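You operate a simulated robot arm through the tools that you are given. There is no shell and no other tool.

You run a simulated two-armed robot. Do the job below in one go: nothing can be reset, and whatever is moved stays where it is left.

Task
Pick up the orange cup with one hand, pass it to the other hand and put it on the middle shelf of the green rack. Set down upright: orange cup.

Only the result counts: the job must be done as asked and must still hold three seconds after the hand-in. Knocking over, shifting, dropping, spilling or breaking anything else fails it.

Robot
Two 7-joint arms with two-finger parallel grippers on one trunk, on a base that moves. Base frame: it is fixed to the floor where the robot stands at the start and does not move with it; the origin is under the middle of the robot, x ahead of it, y to its left, z up. Units: mm, rad, N and s.
The left shoulder is at the start at [50, 168, 1057], the right one opposite. With the tool pointing down near the work surface each hand reaches from about 200 to 660 mm from the robot's upright axis, wherever it stands, measured 20 degrees to its own side. Places, roughly: middle shelf of the green rack [-1000, -3800, 1000]; orange cup [-2750, 250, 750]. Payload 1.57 kg a hand.
Tool frame (each hand has its own): the origin (TCP) lies between the finger pads and is the grasp point; the fingertips stand 30 mm ahead of it; z points along the fingers, y is the line along which they close. The gripper opens to 80 mm. The fingers are 17 mm wide and 12 mm thick; the gripper's body (40 by 82 mm) begins 80 mm behind the TCP.
Orientation is that of the tool frame in the base frame, as a unit quaternion [x, y, z, w]. With the fingers straight down and closing along the base's y, the tool's x points along the base's -x, its y along +y and its z along -z.

Tools
- The arms move only by the tool servo_tool. It takes "left_commands", "right_commands" or both (then of equal length, played together; a hand with none holds still); each is a list of rows, each an object (a shift or turn left out is 0, a gripper value left out holds the last) with "delta_pos": the shift along the tool's x, y, z in units of 20 mm (1.0 is 20 mm), a list of three; "turn": the turn, a rotation vector about the tool's x, y, z in units of 4 degrees (1.0 is 4 degrees), a list of three. In form: [{"delta_pos": [dx, dy, dz], "turn": [ax, ay, az]}, ...]. A call has 1 to 20 rows; each row shifts and turns the commanded pose from where the row before left it, along the tool's axes as they then stand. "left_grip" and "right_grip" are, for a hand that has rows, the closure in counts, from 0 (fully open) to 255 (shut), set as the call begins (left out, the last holds). A call with a number of a shift or a turn outside -1 to 1 is refused whole. A row lasts 0.2 s, in which the tool goes at most 50 mm and 0.15 rad; a call with a longer step from one row to the next is refused whole, and so is a gripper value outside its range. Where a pose cannot be reached the arm comes as near as it can. A force on the tool above 40 N (or 10 N above the force at the start of the call, whichever is more), or a blocked arm, ends the call early, and 0.2 s more pass. Each finger travels about 45 mm/s and halts on what it meets, pressing with about 41 N; the grip force reading is that of the motor and also rises with nothing between the fingers. The clock runs only during rows and for 0.2 s after the last one: add rows that do not move to give the fingers time. The reply holds the time, the measured pose of the TCP, the force on the tool along the base axes, the opening and the grip force, in the units named above and with some noise, with the torque about the TCP (base axes, N m) and any sound that the robot's microphone picked up.
- Cameras (640 x 400 px; columns grow to the right, rows downward): "scene" is now at [129.2, -3, 1267]; the picture's right is [-0.05, -1.00, 0.00], its down [-0.58, 0.03, -0.82] and it looks along [0.82, -0.04, -0.58] (base axes); focal length 260 px, centre (320, 200). "left" rides on the left gripper at [72, 7, -122] in its tool frame; the picture's right is [-0.09, 1.00, 0.00], its down [-0.84, -0.08, -0.54] and it looks along [-0.54, -0.05, 0.84] (tool axes); focal length 238 px, centre (320, 200). "right" rides on the right gripper at [72, -7, -122] in its tool frame; the picture's right is [0.09, 1.00, 0.00], its down [-0.84, 0.08, -0.54] and it looks along [-0.54, 0.05, 0.84] (tool axes); focal length 238 px, centre (320, 200). There is no depth. A picture from a camera that has moved, and an enlarged one, comes with that camera's place and axes in the base frame and with its lens.
- get_image(camera): a new picture of that camera. It takes no simulated time.
- slide_trunk(by): slides the trunk up (or, below 0, down) by that many mm; the arms and the scene camera ride with it, the base frame stays. It gives what a move gives, with no picture.
- base_move(legs): drives the robot by 1 to 6 legs, each [ahead, left, turn to the left] in mm, mm and rad, along the robot's own axes; the way and the turn of a leg run together, so that a leg with both is an arc; at most 1500 mm and 3.142 rad a leg. The arms and the cameras ride along, it lands a little off, and it stops where it bumps. It gives what a move gives.
- pan_tilt(pan, tilt): turns the head with the scene camera to pan (to the left, within 1.396 rad either way) and tilt (down, from -0.506 to 1.204), counted from straight ahead of the robot. It gives what a move gives.
- zoom(camera, box): a new picture of the part [left, top, right, bottom] of that camera's present view, enlarged. It takes no simulated time.
- close_job(): hands the job in; it is judged then, once.

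Places have to be worked out from the pictures, the camera data and where the tool is seen. Open the grippers and draw the arms clear of the work before you hand the job in, unless the task says otherwise.

The tools are called after "Call:" as name(argument=value, ...) on one line, values as JSON. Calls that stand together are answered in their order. servo_tool: Moves the arms, as the interface text tells. Its arguments: {"type":"object","properties":{"left_commands":{"type":"array","items":{"type":"object","properties":{"delta_pos":{"type":"array","items":{"type":"number"}},"turn":{"type":"array","items":{"type":"number"}}}}},"left_grip":{"type":"number"},"right_commands":{"type":"array","items":{"type":"object","properties":{"delta_pos":{"type":"array","items":{"type":"number"}},"turn":{"type":"array","items":{"type":"number"}}}}},"right_grip":{"type":"number"}},"required":[]} The other tools are called the same way: slide_trunk (by) moves the trunk up or down; base_move (legs) drives the base; pan_tilt (pan, tilt) turns the head that bears the scene camera; get_image (camera) takes a picture; zoom (camera, box) takes an enlarged picture of a part of a camera's view; close_job () hands the job in.

At the start:

```text
t: 0.0
left_position: [434.8, 187.8, 1063.9]
left_tcp_rot: [0.001, 1.0, 0.0, -0.001]
left_force: [-0.4, -0.3, -0.5]
left_moment: [-0.02, -0.01, 0.02]
left_opening: 80.0
left_grip_force: 0.0
right_position: [372.4, -173.3, 1124.6]
right_tcp_rot: [0.0, 1.0, -0.001, 0.0]
right_force: [0.0, 0.4, -0.9]
right_moment: [-0.02, -0.03, -0.01]
right_opening: 80.1
right_grip_force: 0.1
trunk travel left (down, up): [-225.0, 218.0]
robot x, y, heading: [0.0, -1.0, -0.002]
head pan, tilt (commanded): [-0.051, 0.614]
```

scene: 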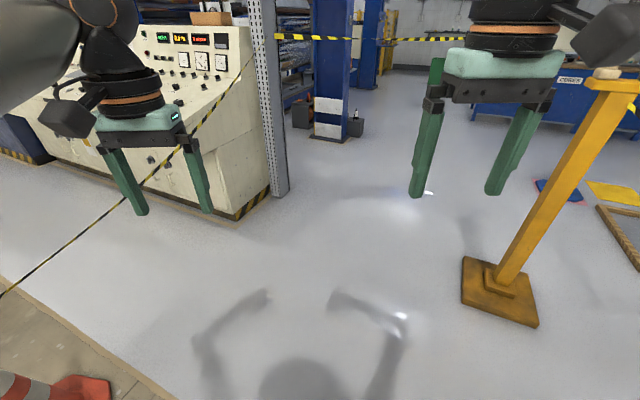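
right: 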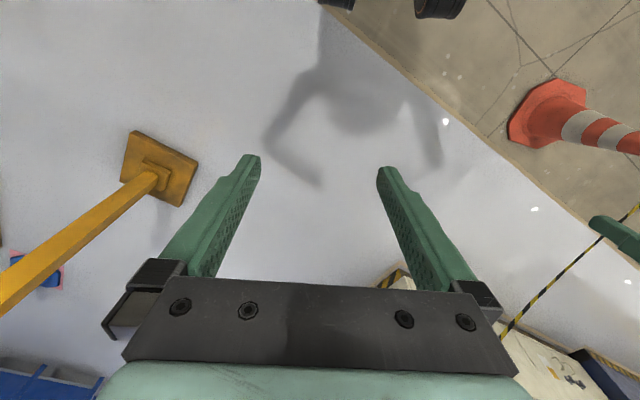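
left: 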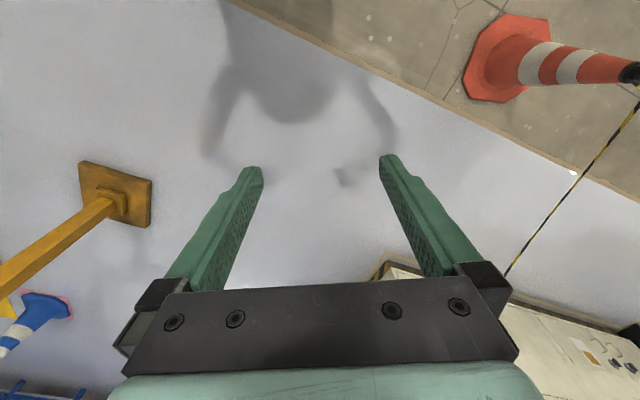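

The start pictures show a cone at the lower left, a yellow post at the right and a console at the left ahead. The cup is behind me, so I'll look around with the head before driving.

Call:
pan_tilt(pan=1.39, tilt=0.45)

Call:
get_image(camera="scene")

Call:
pan_tilt(pan=-1.39, tilt=0.45)

Call:
get_image(camera="scene")

```text
t: 1.6
left_position: [434.4, 186.9, 1064.0]
left_tcp_rot: [-0.001, 1.0, 0.0, -0.001]
left_force: [0.4, -0.4, -0.3]
left_moment: [-0.01, -0.01, 0.02]
left_opening: 79.8
left_grip_force: 0.1
right_position: [372.1, -173.4, 1125.1]
right_tcp_rot: [0.0, 1.0, 0.0, -0.001]
right_force: [-0.2, -0.2, -0.1]
right_moment: [0.03, -0.02, 0.0]
right_opening: 79.9
right_grip_force: 0.0
trunk travel left (down, up): [-225.0, 218.0]
robot x, y, heading: [0.3, -0.7, -0.0]
head pan, tilt (commanded): [1.389, 0.45]
```

```text
taken
camera scene: at [58.0, 91.9, 1281.9], right [0.98, -0.18, 0.0], down [-0.08, -0.43, -0.9], along [0.16, 0.89, -0.44], focal length 260 px, centre (320, 200)
```

scene: 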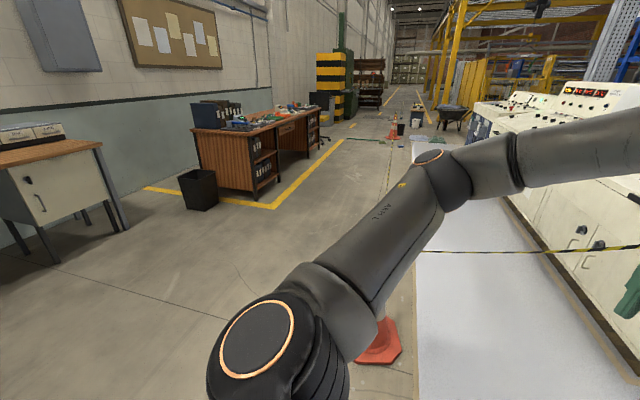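

```text
t: 4.0
left_position: [435.2, 188.5, 1063.3]
left_tcp_rot: [0.0, 1.0, 0.0, -0.001]
left_force: [-0.5, -0.3, -0.5]
left_moment: [-0.02, -0.01, -0.01]
left_opening: 80.2
left_grip_force: 0.1
right_position: [373.3, -174.0, 1124.9]
right_tcp_rot: [0.0, 1.0, 0.0, 0.0]
right_force: [0.4, 0.1, -0.1]
right_moment: [0.02, 0.0, 0.02]
right_opening: 80.1
right_grip_force: 0.1
trunk travel left (down, up): [-225.0, 218.0]
robot x, y, heading: [-1.0, 1.3, 0.004]
head pan, tilt (commanded): [-1.389, 0.45]
```

```text
taken
camera scene: at [58.0, -88.9, 1281.9], right [-0.98, -0.18, 0.0], down [-0.08, 0.43, -0.9], along [0.16, -0.89, -0.44], focal length 260 px, centre (320, 200)
```

scene: 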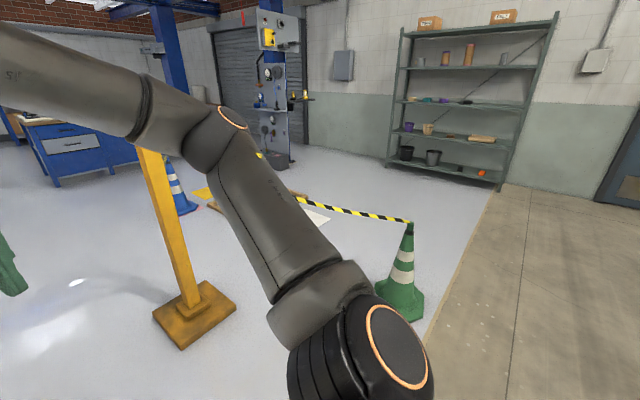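

The green rack is visible far to the right and rear. Nothing stands within arm radius on either side, so I turn left on the spot a quarter turn and look toward the cup.

Call:
base_move(legs=[[0, 0, 1.57]])

Call:
pan_tilt(pan=1.3, tilt=0.35)

Call:
get_image(camera="scene")

```text
t: 8.3
left_position: [-198.6, 430.3, 1063.6]
left_tcp_rot: [0.716, -0.699, 0.001, 0.001]
left_force: [0.3, -0.5, 0.3]
left_moment: [0.02, 0.03, 0.01]
left_opening: 80.3
left_grip_force: 0.0
right_position: [164.3, 376.4, 1124.8]
right_tcp_rot: [0.716, -0.698, 0.0, 0.0]
right_force: [-0.4, 0.8, 1.7]
right_moment: [-0.02, 0.02, 0.0]
right_opening: 79.7
right_grip_force: 0.0
trunk travel left (down, up): [-225.0, 218.0]
robot x, y, heading: [1.7, 2.4, 1.597]
head pan, tilt (commanded): [-1.389, 0.45]
```

```text
t: 10.7
left_position: [-199.2, 430.4, 1064.1]
left_tcp_rot: [0.716, -0.698, 0.001, 0.0]
left_force: [0.5, 0.5, 0.0]
left_moment: [-0.01, -0.01, -0.01]
left_opening: 79.9
left_grip_force: 0.1
right_position: [163.7, 377.1, 1124.5]
right_tcp_rot: [0.715, -0.699, 0.0, 0.0]
right_force: [-0.1, 1.3, -0.1]
right_moment: [0.01, 0.01, -0.03]
right_opening: 80.1
right_grip_force: 0.0
trunk travel left (down, up): [-225.0, 218.0]
robot x, y, heading: [1.2, -0.4, 1.596]
head pan, tilt (commanded): [1.3, 0.351]
```

```text
taken
camera scene: at [-89.9, 64.2, 1291.1], right [0.24, 0.97, 0.0], down [0.33, -0.08, -0.94], along [-0.91, 0.23, -0.34], focal length 260 px, centre (320, 200)
```

scene: 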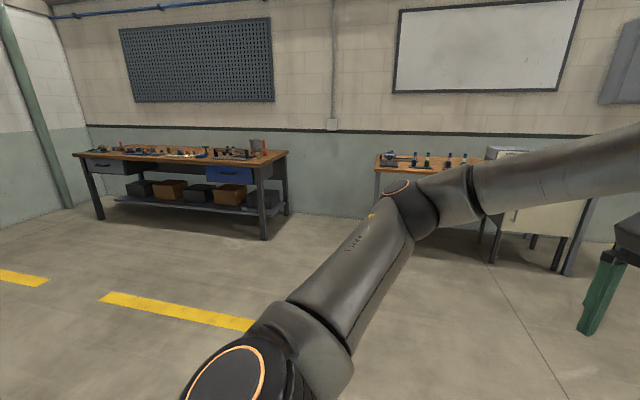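

Two workbenches are in view; the given cup place projects near the right end of the left bench. I zoom in there.

Call:
zoom(camera="scene", box=[70, 120, 310, 270])

Call:
zoom(camera="scene", box=[340, 120, 580, 270])

```text
2.67 times, centred on (190, 195) of scene
camera zoom: at [-89.9, 64.2, 1291.1], right [0.24, 0.97, 0.0], down [0.33, -0.08, -0.94], along [-0.91, 0.23, -0.34], focal length 692 px, centre (667, 213)
```

zoom: 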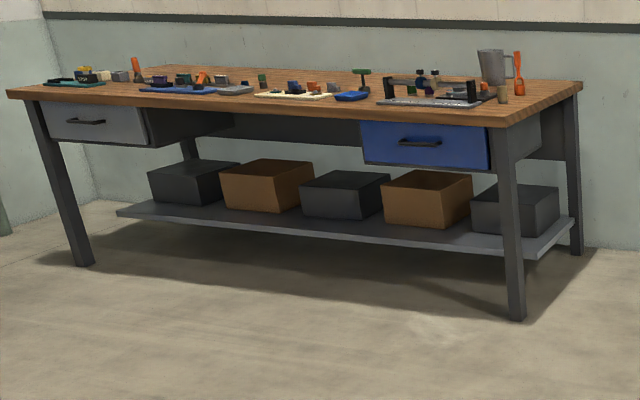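

```text
2.67 times, centred on (460, 195) of scene
camera zoom: at [-89.9, 64.2, 1291.1], right [0.24, 0.97, 0.0], down [0.33, -0.08, -0.94], along [-0.91, 0.23, -0.34], focal length 692 px, centre (-53, 213)
```

zoom: 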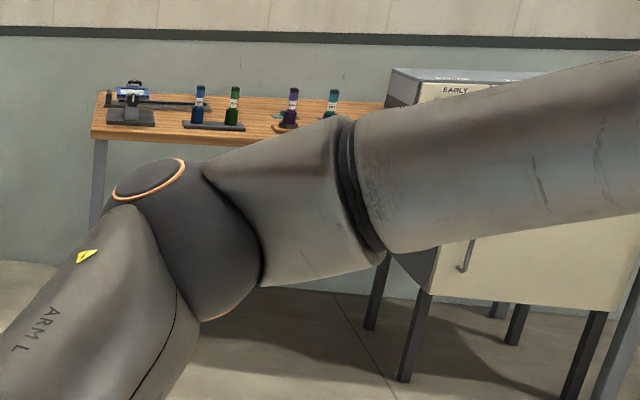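

The bench top comes out at about z 740–750, with its right front corner near (-2535, 115). I turn to face it and look again unobstructed.

Call:
base_move(legs=[[0, 0, 1.5]])

Call:
pan_tilt(pan=0.0, tilt=0.35)

Call:
get_image(camera="scene")

```text
t: 14.7
left_position: [-447.7, -153.7, 1064.1]
left_tcp_rot: [0.999, -0.039, 0.001, 0.0]
left_force: [-0.6, -0.1, 0.0]
left_moment: [0.0, -0.01, -0.02]
left_opening: 80.0
left_grip_force: 0.1
right_position: [-358.0, 201.6, 1124.8]
right_tcp_rot: [0.999, -0.039, 0.0, 0.0]
right_force: [0.7, 0.3, 0.7]
right_moment: [0.0, 0.01, 0.03]
right_opening: 80.1
right_grip_force: 0.1
trunk travel left (down, up): [-225.0, 218.0]
robot x, y, heading: [1.6, 0.8, 3.064]
head pan, tilt (commanded): [1.3, 0.351]
```

```text
t: 16.1
left_position: [-448.5, -153.7, 1065.1]
left_tcp_rot: [0.999, -0.039, 0.001, 0.001]
left_force: [0.0, 0.1, -0.3]
left_moment: [0.0, 0.0, 0.0]
left_opening: 80.1
left_grip_force: 0.0
right_position: [-357.5, 201.9, 1125.4]
right_tcp_rot: [0.999, -0.04, 0.0, 0.0]
right_force: [0.3, 0.8, 0.1]
right_moment: [-0.03, 0.0, 0.02]
right_opening: 80.1
right_grip_force: 0.1
trunk travel left (down, up): [-225.0, 218.0]
robot x, y, heading: [2.8, 0.5, 3.064]
head pan, tilt (commanded): [0.0, 0.351]
```

```text
taken
camera scene: at [-131.3, 11.9, 1291.1], right [0.08, 1.0, 0.0], down [0.34, -0.03, -0.94], along [-0.94, 0.07, -0.34], focal length 260 px, centre (320, 200)
```

scene: 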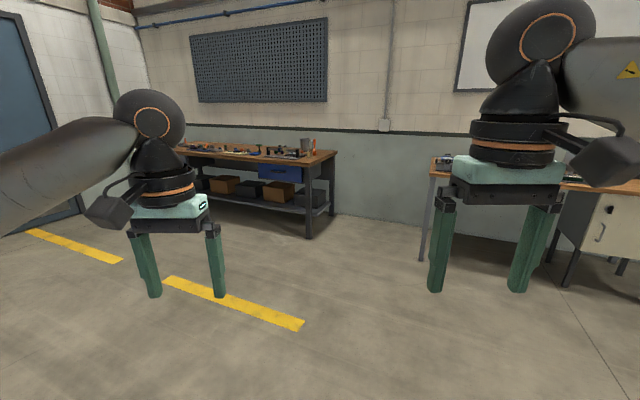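

The floor ahead is clear up to the bench. I drive 1300 mm forward for a closer look.

Call:
base_move(legs=[[1300, 0, 0]])

Call:
pan_tilt(pan=0.0, tilt=0.45)

Call:
get_image(camera="scene")

Call:
zoom(camera="scene", box=[200, 100, 440, 250])

```text
t: 22.7
left_position: [-1741.0, -60.6, 1063.1]
left_tcp_rot: [0.999, -0.035, 0.001, 0.0]
left_force: [0.7, 0.6, -0.7]
left_moment: [-0.01, 0.01, 0.0]
left_opening: 79.7
left_grip_force: 0.0
right_position: [-1652.7, 294.5, 1124.8]
right_tcp_rot: [0.999, -0.035, 0.0, 0.0]
right_force: [0.4, -0.5, -0.9]
right_moment: [0.02, 0.01, 0.01]
right_opening: 80.1
right_grip_force: 0.1
trunk travel left (down, up): [-225.0, 218.0]
robot x, y, heading: [-1294.6, 98.9, 3.071]
head pan, tilt (commanded): [0.0, 0.351]
```

```text
t: 23.3
left_position: [-1740.6, -61.2, 1064.4]
left_tcp_rot: [0.999, -0.036, 0.001, -0.001]
left_force: [0.2, -0.5, -0.3]
left_moment: [-0.01, -0.02, 0.0]
left_opening: 80.0
left_grip_force: 0.0
right_position: [-1653.3, 295.5, 1125.0]
right_tcp_rot: [0.999, -0.036, 0.0, -0.001]
right_force: [0.0, 0.4, 0.1]
right_moment: [-0.04, -0.01, -0.02]
right_opening: 79.6
right_grip_force: 0.0
trunk travel left (down, up): [-225.0, 218.0]
robot x, y, heading: [-1293.7, 94.7, 3.069]
head pan, tilt (commanded): [0.0, 0.45]
```

```text
taken
camera scene: at [-1424.5, 106.9, 1281.9], right [0.07, 1.0, 0.0], down [0.43, -0.03, -0.9], along [-0.9, 0.06, -0.43], focal length 260 px, centre (320, 200)
```

scene: 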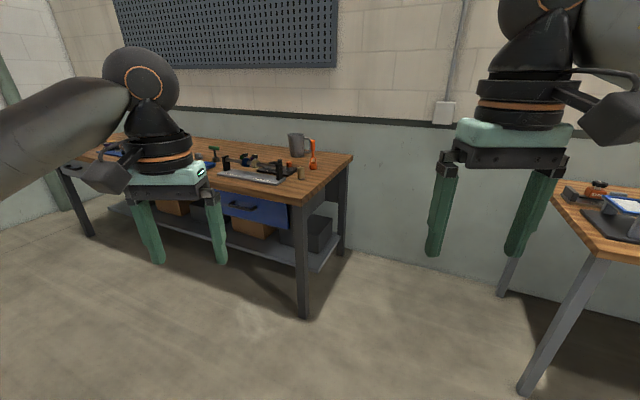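

```text
2.67 times, centred on (320, 175) of scene
camera zoom: at [-1424.5, 106.9, 1281.9], right [0.07, 1.0, 0.0], down [0.43, -0.03, -0.9], along [-0.9, 0.06, -0.43], focal length 692 px, centre (320, 267)
```

zoom: 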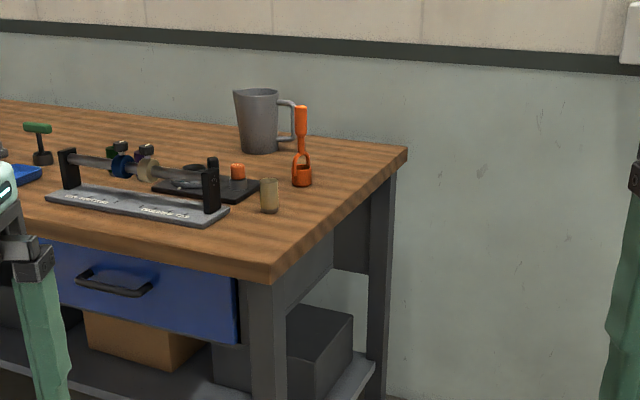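

The bench's right front corner is about (-2480, 90), and it's rotated by about 24°. An orange item with a tall handle stands near its right end next to a grey jug. I move diagonally toward the gap right of the bench to inspect it closely.

Call:
base_move(legs=[[800, -480, 0.4]])

Call:
pan_tilt(pan=0.25, tilt=0.55)

Call:
get_image(camera="scene")

```text
t: 28.1
left_position: [-2461.0, 145.7, 1063.8]
left_tcp_rot: [0.986, 0.165, 0.001, 0.0]
left_force: [0.5, -1.5, -0.3]
left_moment: [0.0, -0.01, 0.02]
left_opening: 80.1
left_grip_force: 0.0
right_position: [-2520.8, 507.7, 1124.6]
right_tcp_rot: [0.986, 0.165, 0.0, 0.001]
right_force: [-0.8, -0.2, 0.2]
right_moment: [0.0, 0.04, 0.01]
right_opening: 79.9
right_grip_force: 0.1
trunk travel left (down, up): [-225.0, 218.0]
robot x, y, heading: [-2110.6, 467.8, -2.807]
head pan, tilt (commanded): [0.0, 0.45]
```

```text
t: 28.9
left_position: [-2461.2, 146.1, 1064.5]
left_tcp_rot: [0.986, 0.165, 0.0, 0.001]
left_force: [-0.4, 0.0, -0.3]
left_moment: [-0.01, -0.03, -0.02]
left_opening: 79.8
left_grip_force: 0.1
right_position: [-2519.4, 507.2, 1125.0]
right_tcp_rot: [0.986, 0.165, 0.0, 0.0]
right_force: [-0.4, 0.7, -0.3]
right_moment: [0.0, 0.03, -0.03]
right_opening: 79.8
right_grip_force: 0.0
trunk travel left (down, up): [-225.0, 218.0]
robot x, y, heading: [-2111.9, 465.4, -2.809]
head pan, tilt (commanded): [0.25, 0.55]
```

```text
taken
camera scene: at [-2222.9, 404.4, 1272.8], right [-0.55, 0.84, 0.0], down [0.44, 0.29, -0.85], along [-0.71, -0.47, -0.52], focal length 260 px, centre (320, 200)
```

scene: 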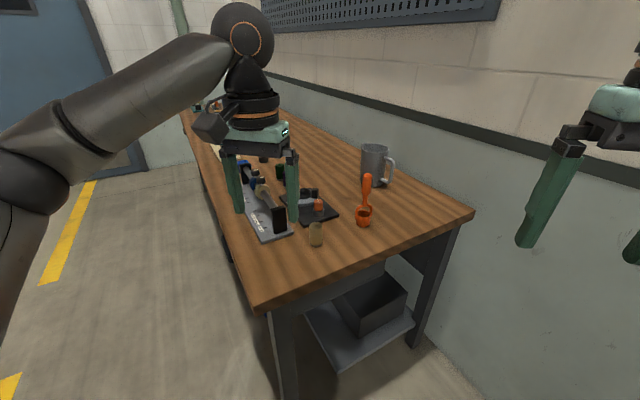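

Call:
zoom(camera="scene", box=[280, 120, 440, 270])

```text
2.67 times, centred on (360, 195) of scene
camera zoom: at [-2222.9, 404.4, 1272.8], right [-0.55, 0.84, 0.0], down [0.44, 0.29, -0.85], along [-0.71, -0.47, -0.52], focal length 692 px, centre (213, 213)
```

zoom: 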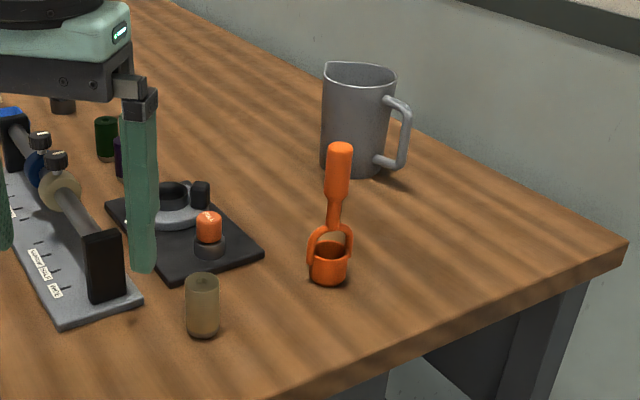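

The orange cup (small cup with a bail and thick upright handle) stands at about (-2881, 142), top of the handle near z 940, roughly 120 mm in from the bench's right edge. I move to stand facing that edge so the right hand can reach it.

Call:
base_move(legs=[[333, -197, 0], [0, 0, 0.819]])

Call:
pan_tilt(pan=-0.2, tilt=0.7)

Call:
get_image(camera="scene")

Call:
get_image(camera="right")

```text
t: 33.4
left_position: [-2485.8, 67.3, 1063.1]
left_tcp_rot: [0.836, 0.548, 0.0, -0.001]
left_force: [1.0, -0.3, 0.3]
left_moment: [0.03, -0.03, -0.02]
left_opening: 79.9
left_grip_force: 0.1
right_position: [-2791.7, 269.1, 1125.3]
right_tcp_rot: [0.836, 0.549, 0.0, 0.001]
right_force: [-0.3, -0.4, 0.5]
right_moment: [-0.02, 0.01, 0.0]
right_opening: 80.1
right_grip_force: 0.1
trunk travel left (down, up): [-225.0, 218.0]
robot x, y, heading: [-2482.3, 540.8, -1.981]
head pan, tilt (commanded): [0.25, 0.55]
```

```text
t: 34.3
left_position: [-2485.4, 65.9, 1064.3]
left_tcp_rot: [0.836, 0.549, 0.0, 0.0]
left_force: [0.4, 1.1, 0.5]
left_moment: [0.03, -0.02, -0.01]
left_opening: 80.3
left_grip_force: 0.1
right_position: [-2791.5, 267.6, 1125.5]
right_tcp_rot: [0.836, 0.549, 0.001, 0.0]
right_force: [0.6, 0.0, -0.4]
right_moment: [-0.01, 0.02, 0.0]
right_opening: 80.0
right_grip_force: 0.1
trunk travel left (down, up): [-225.0, 218.0]
robot x, y, heading: [-2486.7, 537.0, -1.98]
head pan, tilt (commanded): [-0.201, 0.7]
```

```text
taken
camera scene: at [-2548.1, 435.5, 1259.7], right [-0.82, 0.57, 0.0], down [0.37, 0.53, -0.77], along [-0.44, -0.63, -0.64], focal length 260 px, centre (320, 200)
```

scene: 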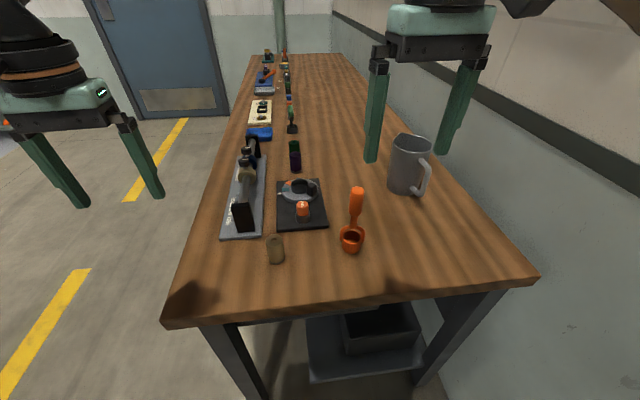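

```text
taken
camera right: at [-2770.3, 336.0, 1247.6], right [0.95, -0.31, 0.0], down [-0.26, -0.8, 0.54], along [-0.17, -0.52, -0.84], focal length 238 px, centre (320, 200)
```

right: 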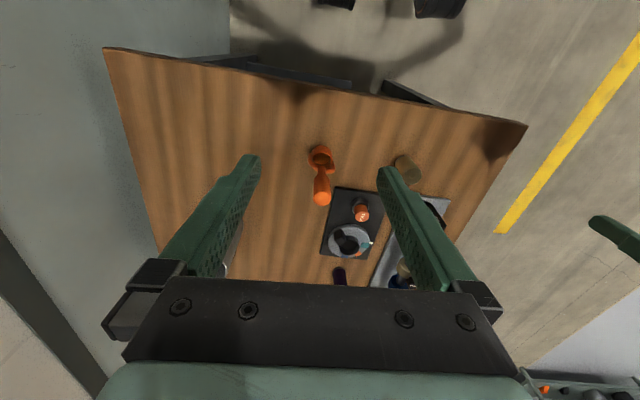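

Scene and right-hand views both place the cup around (-2840, 140); I zoom both to refine its height and shape.

Call:
zoom(camera="right", box=[260, 120, 420, 220])

Call:
zoom(camera="scene", box=[280, 160, 440, 260])

```text
4.00 times, centred on (340, 170) of right
camera zoom: at [-2770.3, 336.0, 1247.6], right [0.95, -0.31, 0.0], down [-0.26, -0.8, 0.54], along [-0.17, -0.52, -0.84], focal length 953 px, centre (240, 320)
```

zoom: 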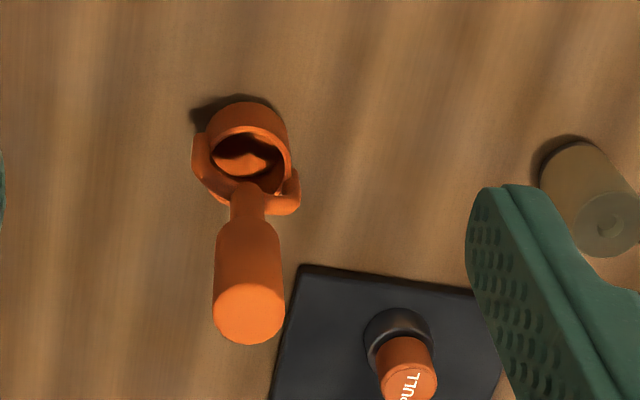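

```text
4.00 times, centred on (360, 210) of scene
camera zoom: at [-2548.1, 435.5, 1259.7], right [-0.82, 0.57, 0.0], down [0.37, 0.53, -0.77], along [-0.44, -0.63, -0.64], focal length 1038 px, centre (160, 160)
```

zoom: 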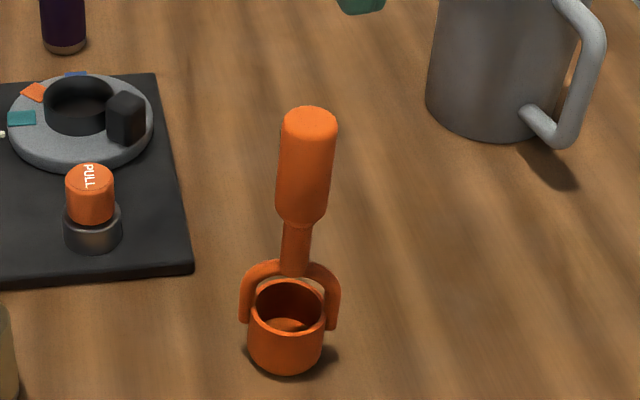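

Triangulating both views puts the bench top at z≈780, the cup axis near (-2827, 159) and the handle top at z≈965; the cup is empty. I move the right hand over it horizontally, still high, and check.

Call:
servo_tool(right_commands=[{"delta_pos": [-0.95, 0.09, 0]}, {"delta_pos": [-0.95, 0.09, 0]}, {"delta_pos": [-0.95, 0.09, 0]}, {"delta_pos": [-0.95, 0.09, 0]}, {"delta_pos": [-0.95, 0.09, 0]}, {"delta_pos": [-0.94, 0.08, 0]}, {"delta_pos": [0, 0, 0]}], right_grip=0)

Call:
get_image(camera="right")

Call:
get_image(camera="scene")

```text
t: 35.9
left_position: [-2485.9, 65.8, 1064.7]
left_tcp_rot: [0.836, 0.548, 0.001, 0.0]
left_force: [-0.4, 0.2, -0.1]
left_moment: [0.0, -0.04, 0.01]
left_opening: 80.0
left_grip_force: 0.0
right_position: [-2828.2, 158.6, 1124.9]
right_tcp_rot: [0.837, 0.548, 0.0, 0.0]
right_force: [0.1, 0.1, -0.9]
right_moment: [0.0, 0.03, 0.01]
right_opening: 80.1
right_grip_force: 0.0
trunk travel left (down, up): [-225.0, 218.0]
robot x, y, heading: [-2486.6, 541.4, -1.981]
head pan, tilt (commanded): [-0.201, 0.7]
```

```text
taken
camera right: at [-2806.4, 226.6, 1247.8], right [0.95, -0.31, 0.0], down [-0.26, -0.8, 0.54], along [-0.17, -0.52, -0.84], focal length 238 px, centre (320, 200)
```

right: 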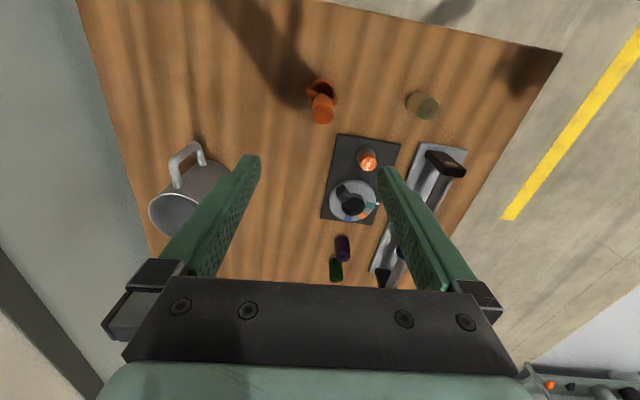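

```text
taken
camera scene: at [-2548.1, 435.6, 1259.7], right [-0.82, 0.57, 0.0], down [0.37, 0.53, -0.76], along [-0.44, -0.63, -0.64], focal length 260 px, centre (320, 200)
```

scene: 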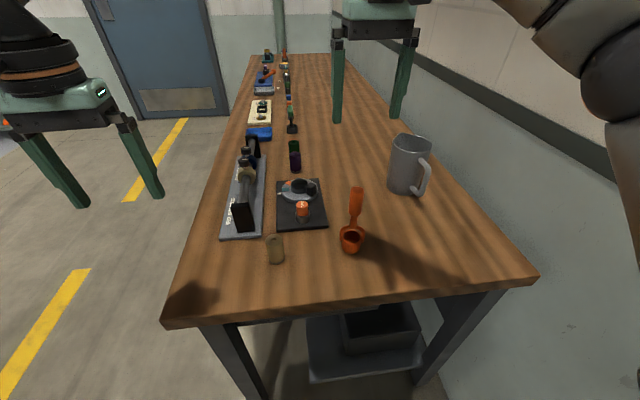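

The cup is now visible from a second right-camera position; I zoom for a precise triangulation.

Call:
zoom(camera="right", box=[260, 60, 420, 160])

```text
4.00 times, centred on (340, 110) of right
camera zoom: at [-2806.4, 226.6, 1247.8], right [0.95, -0.31, 0.0], down [-0.26, -0.8, 0.54], along [-0.17, -0.52, -0.84], focal length 953 px, centre (240, 560)
```

zoom: 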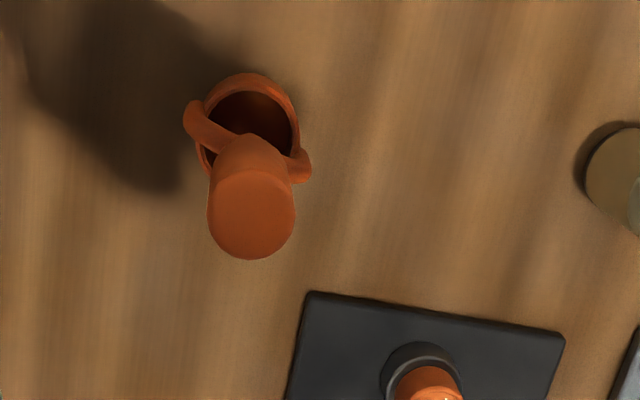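

Triangulation gives the handle top at (-2824, 162.5, 964) and the cup upright beneath it. I correct by about 5 mm and lower the right hand to just above the handle.

Call:
servo_tool(right_commands=[{"delta_pos": [0.26, 0.11, 0]}, {"delta_pos": [0, 0, 1]}, {"delta_pos": [0, 0, 1]}, {"delta_pos": [0, 0, 1]}, {"delta_pos": [0, 0, 1]}, {"delta_pos": [0, 0, 1]}, {"delta_pos": [0, 0, 0.75]}, {"delta_pos": [0, 0, 0]}])

Call:
get_image(camera="right")

Call:
get_image(camera="scene")

```text
t: 37.7
left_position: [-2486.4, 66.6, 1063.7]
left_tcp_rot: [0.836, 0.548, 0.0, 0.0]
left_force: [0.0, -0.4, -0.3]
left_moment: [0.01, 0.01, -0.01]
left_opening: 80.0
left_grip_force: 0.0
right_position: [-2824.3, 162.9, 1009.0]
right_tcp_rot: [0.836, 0.548, 0.0, 0.0]
right_force: [-1.2, 0.1, 0.0]
right_moment: [0.01, -0.01, 0.02]
right_opening: 79.8
right_grip_force: 0.2
trunk travel left (down, up): [-225.0, 218.0]
robot x, y, heading: [-2486.7, 543.1, -1.982]
head pan, tilt (commanded): [-0.201, 0.7]
```

```text
taken
camera right: at [-2802.4, 231.1, 1131.4], right [0.95, -0.31, 0.0], down [-0.26, -0.8, 0.54], along [-0.17, -0.52, -0.84], focal length 238 px, centre (320, 200)
```

right: 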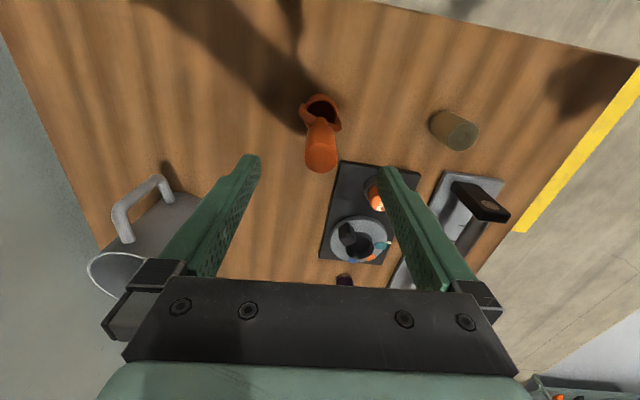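

```text
taken
camera scene: at [-2548.1, 435.5, 1259.7], right [-0.82, 0.57, 0.0], down [0.37, 0.53, -0.76], along [-0.44, -0.63, -0.64], focal length 260 px, centre (320, 200)
```

scene: 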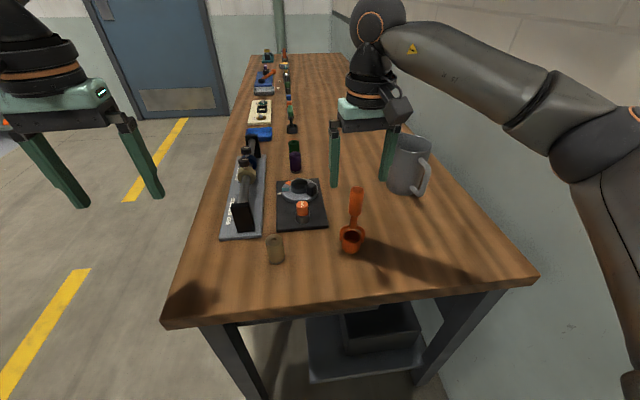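

The fingers straddle the handle in both views (midpoint aligned with the handle top). I lower to z≈948 so the pads hold the upper handle, then close.

Call:
servo_tool(right_commands=[{"delta_pos": [0, 0, 0.8]}, {"delta_pos": [0, 0, 0.8]}, {"delta_pos": [0, 0, 0.8]}, {"delta_pos": [0, 0, 0.65]}, {"delta_pos": [0, 0, 0]}])

Call:
get_image(camera="right")

```text
t: 38.9
left_position: [-2486.7, 67.1, 1063.0]
left_tcp_rot: [0.836, 0.549, 0.0, 0.0]
left_force: [-0.1, -0.4, -0.3]
left_moment: [-0.02, -0.01, 0.03]
left_opening: 80.0
left_grip_force: 0.1
right_position: [-2824.0, 162.9, 947.5]
right_tcp_rot: [0.837, 0.548, 0.001, 0.001]
right_force: [-0.5, -0.4, -0.6]
right_moment: [0.03, 0.0, 0.0]
right_opening: 79.7
right_grip_force: 0.1
trunk travel left (down, up): [-225.0, 218.0]
robot x, y, heading: [-2484.1, 544.5, -1.979]
head pan, tilt (commanded): [-0.201, 0.7]
```

```text
taken
camera right: at [-2801.8, 231.3, 1070.3], right [0.95, -0.31, 0.0], down [-0.26, -0.8, 0.54], along [-0.17, -0.52, -0.84], focal length 238 px, centre (320, 200)
```

right: 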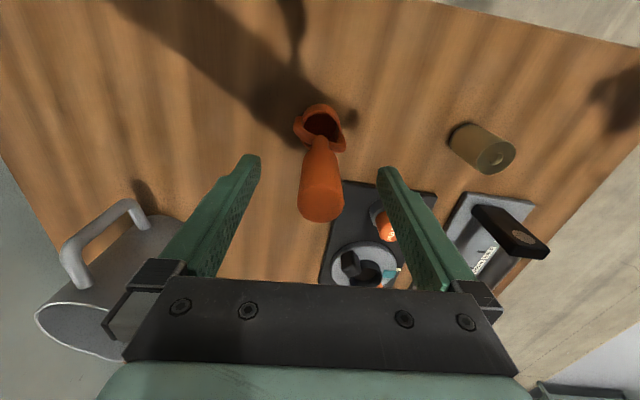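

The handle is centred between the fingers with 50 mm overlap. I close the right gripper and wait.

Call:
servo_tool(right_commands=[{"delta_pos": [0, 0, 0]}, {"delta_pos": [0, 0, 0]}, {"delta_pos": [0, 0, 0]}, {"delta_pos": [0, 0, 0]}, {"delta_pos": [0, 0, 0]}, {"delta_pos": [0, 0, 0]}], right_grip=255)

Call:
get_image(camera="right")

```text
t: 40.3
left_position: [-2487.0, 66.8, 1062.7]
left_tcp_rot: [0.836, 0.548, 0.001, 0.001]
left_force: [0.0, 0.7, 0.4]
left_moment: [0.05, 0.02, 0.0]
left_opening: 79.9
left_grip_force: 0.1
right_position: [-2824.6, 162.6, 947.6]
right_tcp_rot: [0.836, 0.549, -0.002, 0.0]
right_force: [-0.2, 0.4, 0.1]
right_moment: [0.0, 0.0, 0.01]
right_opening: 24.9
right_grip_force: 36.7
trunk travel left (down, up): [-225.0, 218.0]
robot x, y, heading: [-2486.8, 541.9, -1.98]
head pan, tilt (commanded): [-0.201, 0.7]
```

```text
taken
camera right: at [-2801.7, 231.2, 1070.4], right [0.95, -0.31, 0.0], down [-0.26, -0.8, 0.54], along [-0.17, -0.51, -0.84], focal length 238 px, centre (320, 200)
```

right: 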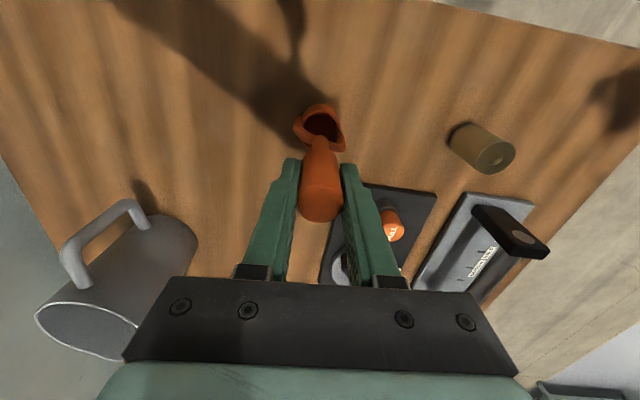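

The grip holds at 24.9 mm opening on the handle. I lift straight up slowly and check it hangs firm.

Call:
servo_tool(right_commands=[{"delta_pos": [0, 0, -0.4]}, {"delta_pos": [0, 0, -0.6]}, {"delta_pos": [0, 0, -0.8]}, {"delta_pos": [0, 0, -0.8]}, {"delta_pos": [0, 0, -0.8]}, {"delta_pos": [0, 0, -0.8]}, {"delta_pos": [0, 0, -0.8]}, {"delta_pos": [0, 0, -0.8]}, {"delta_pos": [0, 0, -0.8]}, {"delta_pos": [0, 0, -0.8]}, {"delta_pos": [0, 0, -0.8]}, {"delta_pos": [0, 0, -0.6]}, {"delta_pos": [0, 0, 0]}])

Call:
get_image(camera="right")

Call:
get_image(camera="scene")

```text
t: 43.1
left_position: [-2485.6, 66.2, 1063.1]
left_tcp_rot: [0.836, 0.549, 0.001, -0.001]
left_force: [-0.1, 0.3, 0.1]
left_moment: [-0.03, 0.01, 0.0]
left_opening: 79.7
left_grip_force: 0.0
right_position: [-2823.7, 160.3, 1126.8]
right_tcp_rot: [0.836, 0.548, 0.0, 0.0]
right_force: [-1.1, 0.2, -1.9]
right_moment: [0.02, -0.01, 0.01]
right_opening: 24.9
right_grip_force: 36.6
trunk travel left (down, up): [-225.0, 218.0]
robot x, y, heading: [-2484.4, 538.0, -1.979]
head pan, tilt (commanded): [-0.201, 0.7]
```

```text
taken
camera right: at [-2801.4, 229.2, 1248.5], right [0.95, -0.31, 0.0], down [-0.26, -0.8, 0.54], along [-0.17, -0.52, -0.84], focal length 238 px, centre (320, 200)
```

right: 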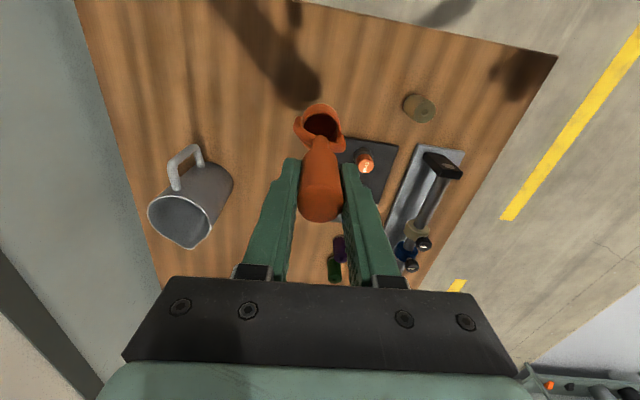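

```text
taken
camera scene: at [-2548.2, 435.4, 1259.7], right [-0.82, 0.57, 0.0], down [0.37, 0.53, -0.76], along [-0.44, -0.63, -0.64], focal length 260 px, centre (320, 200)
```

scene: 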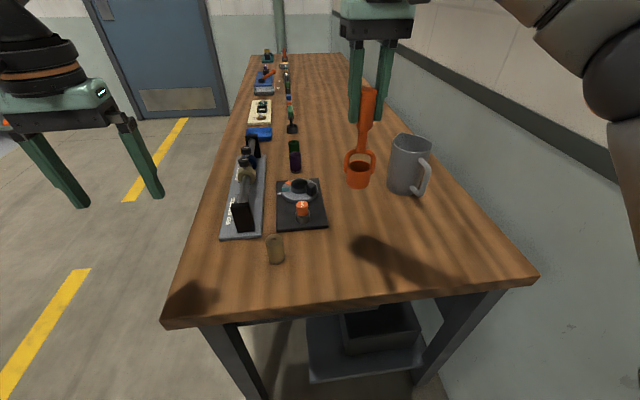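

The cup is lifted cleanly (bottom about z 960). I slide the robot left, out of the gap, then turn to face the rack direction.

Call:
base_move(legs=[[0, 1000, 0], [0, 0, 0.42]])

Call:
pan_tilt(pan=0.1, tilt=0.3)

Call:
get_image(camera="scene")

Call:
get_image(camera="right")

```text
t: 53.3
left_position: [-1382.4, -280.5, 1064.7]
left_tcp_rot: [0.699, 0.715, 0.001, 0.0]
left_force: [-1.0, 0.9, -0.5]
left_moment: [0.02, -0.01, 0.03]
left_opening: 79.9
left_grip_force: 0.0
right_position: [-1728.0, -337.8, 1126.0]
right_tcp_rot: [0.699, 0.716, 0.0, 0.001]
right_force: [0.1, 0.2, -0.9]
right_moment: [0.01, 0.0, 0.0]
right_opening: 25.0
right_grip_force: 35.8
trunk travel left (down, up): [-225.0, 218.0]
robot x, y, heading: [-1580.4, 146.7, -1.543]
head pan, tilt (commanded): [-0.201, 0.7]
```

```text
t: 54.2
left_position: [-1383.8, -280.7, 1063.2]
left_tcp_rot: [0.699, 0.715, 0.0, 0.0]
left_force: [-0.4, 0.1, -0.6]
left_moment: [-0.01, -0.01, 0.02]
left_opening: 80.2
left_grip_force: 0.1
right_position: [-1728.6, -336.5, 1124.8]
right_tcp_rot: [0.699, 0.715, 0.0, 0.0]
right_force: [-0.1, -0.2, -1.8]
right_moment: [0.02, -0.02, 0.0]
right_opening: 24.9
right_grip_force: 36.6
trunk travel left (down, up): [-225.0, 218.0]
robot x, y, heading: [-1578.7, 150.1, -1.547]
head pan, tilt (commanded): [0.099, 0.3]
```

```text
taken
camera scene: at [-1567.1, 17.7, 1295.7], right [-0.99, -0.12, 0.0], down [-0.04, 0.29, -0.95], along [0.12, -0.95, -0.3], focal length 260 px, centre (320, 200)
```

scene: 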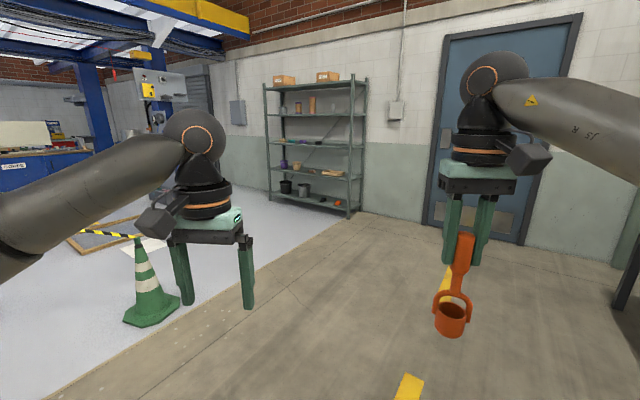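

```text
taken
camera right: at [-1737.9, -265.9, 1248.3], right [0.99, 0.11, 0.0], down [0.1, -0.83, 0.54], along [0.06, -0.54, -0.84], focal length 238 px, centre (320, 200)
```

right: 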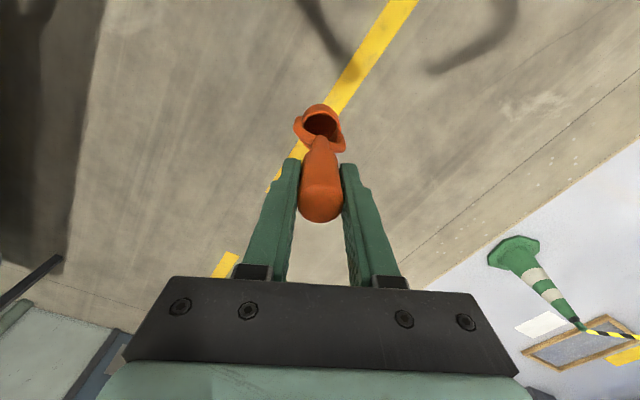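

Call:
zoom(camera="scene", box=[250, 65, 380, 225])

```text
2.50 times, centred on (315, 145) of scene
camera zoom: at [-1567.1, 17.7, 1295.7], right [-0.99, -0.12, 0.0], down [-0.04, 0.29, -0.95], along [0.12, -0.95, -0.3], focal length 649 px, centre (332, 338)
```

zoom: 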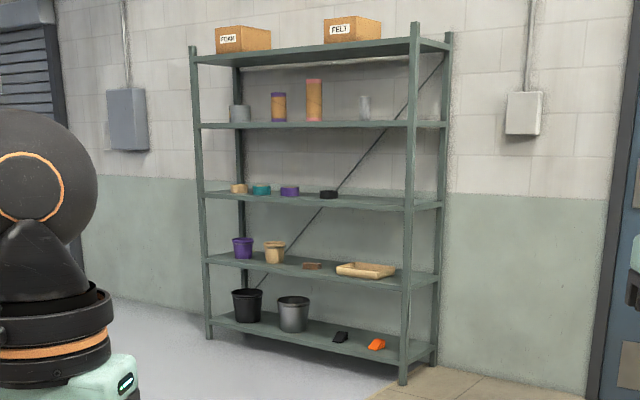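

The rack's middle (third) shelf is at about z 925 with ~385 mm clearance and its right-hand part free. I'll hand over here in open space: the right hand lowers the cup to the middle in front of me while the left hand moves forward and down at its side.

Call:
servo_tool(right_commands=[{"delta_pos": [-0.435, 0.505, 0.825]}, {"delta_pos": [-0.435, 0.505, 0.825]}, {"delta_pos": [-0.435, 0.505, 0.825]}, {"delta_pos": [-0.435, 0.505, 0.825]}, {"delta_pos": [-0.435, 0.505, 0.825]}, {"delta_pos": [-0.435, 0.505, 0.825]}, {"delta_pos": [-0.435, 0.505, 0.825]}, {"delta_pos": [-0.435, 0.505, 0.825]}, {"delta_pos": [-0.435, 0.505, 0.825]}, {"delta_pos": [-0.435, 0.505, 0.825]}, {"delta_pos": [0, 0, 0]}], left_commands=[{"delta_pos": [-0.625, 0.075, 0.515]}, {"delta_pos": [-0.625, 0.075, 0.515]}, {"delta_pos": [-0.625, 0.075, 0.515]}, {"delta_pos": [-0.625, 0.075, 0.515]}, {"delta_pos": [-0.625, 0.075, 0.515]}, {"delta_pos": [-0.625, 0.075, 0.515]}, {"delta_pos": [-0.625, 0.075, 0.515]}, {"delta_pos": [-0.625, 0.075, 0.515]}, {"delta_pos": [-0.625, 0.075, 0.515]}, {"delta_pos": [-0.625, 0.075, 0.515]}, {"delta_pos": [0, 0, 0]}])

Call:
pan_tilt(pan=0.0, tilt=0.55)

Call:
get_image(camera="scene")

```text
t: 56.6
left_position: [-1366.1, -405.6, 961.1]
left_tcp_rot: [0.699, 0.715, 0.0, 0.0]
left_force: [0.7, 0.1, 0.1]
left_moment: [-0.02, -0.03, -0.01]
left_opening: 80.1
left_grip_force: 0.0
right_position: [-1625.2, -423.2, 959.7]
right_tcp_rot: [0.699, 0.715, 0.001, 0.001]
right_force: [-0.3, -1.1, -1.0]
right_moment: [0.01, 0.01, 0.02]
right_opening: 24.7
right_grip_force: 36.1
trunk travel left (down, up): [-225.0, 218.0]
robot x, y, heading: [-1578.5, 148.4, -1.543]
head pan, tilt (commanded): [0.099, 0.3]
```

```text
t: 57.4
left_position: [-1365.1, -406.4, 960.9]
left_tcp_rot: [0.699, 0.715, 0.001, 0.001]
left_force: [-0.6, -0.1, -0.6]
left_moment: [-0.01, -0.01, 0.04]
left_opening: 79.8
left_grip_force: 0.0
right_position: [-1624.0, -424.6, 961.8]
right_tcp_rot: [0.699, 0.715, -0.001, 0.001]
right_force: [-0.3, -0.9, -1.1]
right_moment: [-0.01, 0.04, 0.03]
right_opening: 25.0
right_grip_force: 36.1
trunk travel left (down, up): [-225.0, 218.0]
robot x, y, heading: [-1581.2, 150.2, -1.545]
head pan, tilt (commanded): [0.0, 0.55]
```

```text
taken
camera scene: at [-1576.4, 20.6, 1272.9], right [-1.0, -0.02, 0.0], down [-0.01, 0.52, -0.85], along [0.02, -0.85, -0.52], focal length 260 px, centre (320, 200)
```

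scene: 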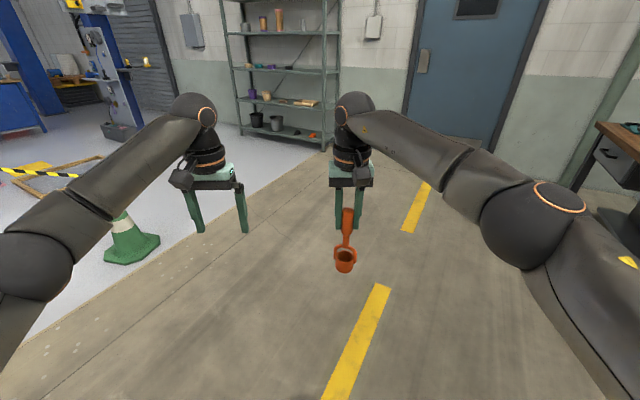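

Both hands are where intended. Now I tilt the left tool up 60° (to point forward, 30° below horizontal), keeping the TCP in place.

Call:
servo_tool(left_commands=[{"turn": [0, -1, 0]}, {"turn": [0, -1, 0]}, {"turn": [0, -1, 0]}, {"turn": [0, -1, 0]}, {"turn": [0, -1, 0]}, {"turn": [0, -1, 0]}, {"turn": [0, -1, 0]}, {"turn": [0, -1, 0]}, {"turn": [0, -1, 0]}, {"turn": [0, -1, 0]}, {"turn": [0, -1, 0]}, {"turn": [0, -1, 0]}, {"turn": [0, -1, 0]}, {"turn": [0, -1, 0]}, {"turn": [0, -1, 0]}, {"turn": [0, 0, 0]}], left_grip=0)

Call:
get_image(camera="scene")

```text
t: 60.8
left_position: [-1365.2, -405.5, 961.2]
left_tcp_rot: [0.606, 0.619, -0.35, 0.357]
left_force: [-1.1, 1.7, 0.0]
left_moment: [-0.01, -0.01, 0.04]
left_opening: 80.0
left_grip_force: 0.1
right_position: [-1623.9, -424.0, 962.2]
right_tcp_rot: [0.699, 0.715, 0.001, 0.0]
right_force: [0.4, -0.5, -0.4]
right_moment: [-0.01, 0.01, 0.0]
right_opening: 25.1
right_grip_force: 36.1
trunk travel left (down, up): [-225.0, 218.0]
robot x, y, heading: [-1580.3, 152.4, -1.553]
head pan, tilt (commanded): [0.0, 0.55]
```

```text
taken
camera scene: at [-1576.4, 20.6, 1272.8], right [-1.0, -0.02, 0.0], down [-0.01, 0.52, -0.85], along [0.02, -0.85, -0.52], focal length 260 px, centre (320, 200)
```

scene: 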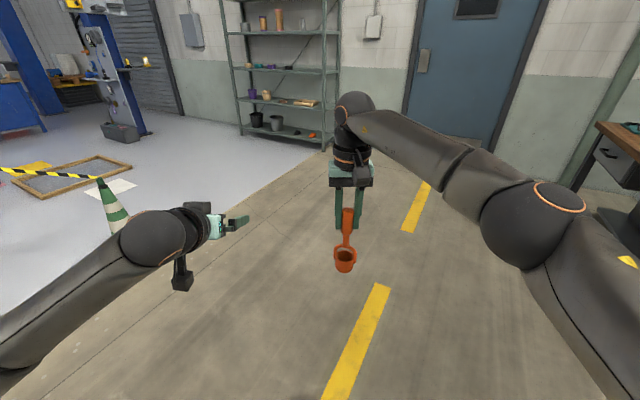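

The left tool now points forward and 30° down. I yaw it 40° to the right so it faces the cup's neck.

Call:
servo_tool(left_commands=[{"turn": [0.866, 0, 0.5]}, {"turn": [0.866, 0, 0.5]}, {"turn": [0.866, 0, 0.5]}, {"turn": [0.866, 0, 0.5]}, {"turn": [0.866, 0, 0.5]}, {"turn": [0.866, 0, 0.5]}, {"turn": [0.866, 0, 0.5]}, {"turn": [0.866, 0, 0.5]}, {"turn": [0.866, 0, 0.5]}, {"turn": [0.866, 0, 0.5]}, {"turn": [0, 0, 0]}])

Call:
get_image(camera="scene")

Call:
get_image(camera="left")

Call:
zoom(camera="scene", box=[290, 170, 410, 290])

```text
t: 63.2
left_position: [-1365.5, -405.5, 960.8]
left_tcp_rot: [0.781, 0.375, -0.451, 0.216]
left_force: [0.3, 0.7, 0.1]
left_moment: [-0.01, -0.02, 0.02]
left_opening: 80.0
left_grip_force: 0.1
right_position: [-1623.5, -424.8, 961.8]
right_tcp_rot: [0.699, 0.715, 0.0, 0.0]
right_force: [0.2, -0.2, 0.0]
right_moment: [-0.01, -0.02, -0.02]
right_opening: 24.8
right_grip_force: 36.5
trunk travel left (down, up): [-225.0, 218.0]
robot x, y, heading: [-1580.7, 149.9, -1.549]
head pan, tilt (commanded): [0.0, 0.55]
```

```text
taken
camera scene: at [-1576.4, 20.6, 1272.8], right [-1.0, -0.02, 0.0], down [-0.01, 0.52, -0.85], along [0.02, -0.85, -0.52], focal length 260 px, centre (320, 200)
```

scene: 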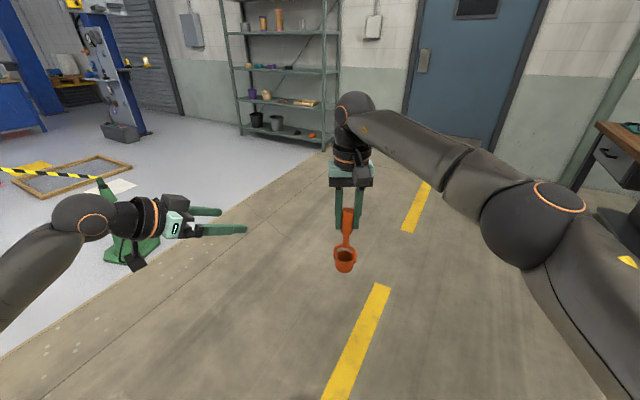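

```text
taken
camera left: at [-1272.0, -300.0, 960.4], right [0.75, -0.66, 0.08], down [-0.03, 0.09, 1.0], along [-0.66, -0.75, 0.05], focal length 238 px, centre (320, 200)
```

left: 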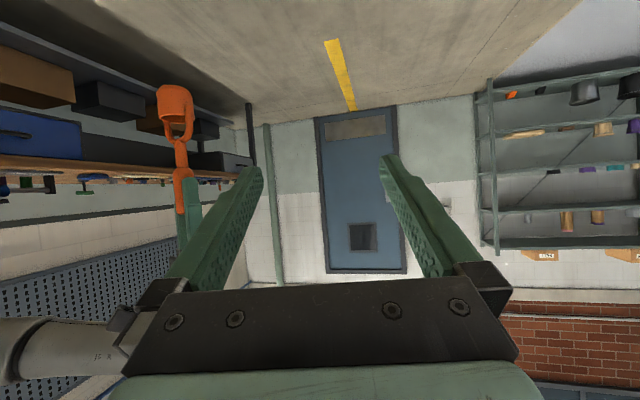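

```text
3.33 times, centred on (350, 230) of scene
camera zoom: at [-1576.4, 20.6, 1272.8], right [-1.0, -0.02, 0.0], down [-0.01, 0.52, -0.85], along [0.02, -0.85, -0.52], focal length 865 px, centre (220, 100)
```

zoom: 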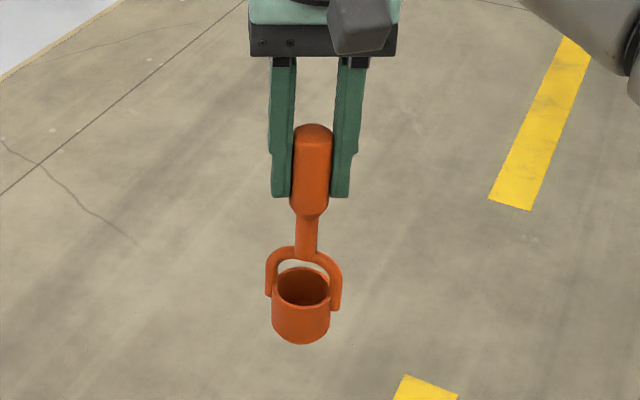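

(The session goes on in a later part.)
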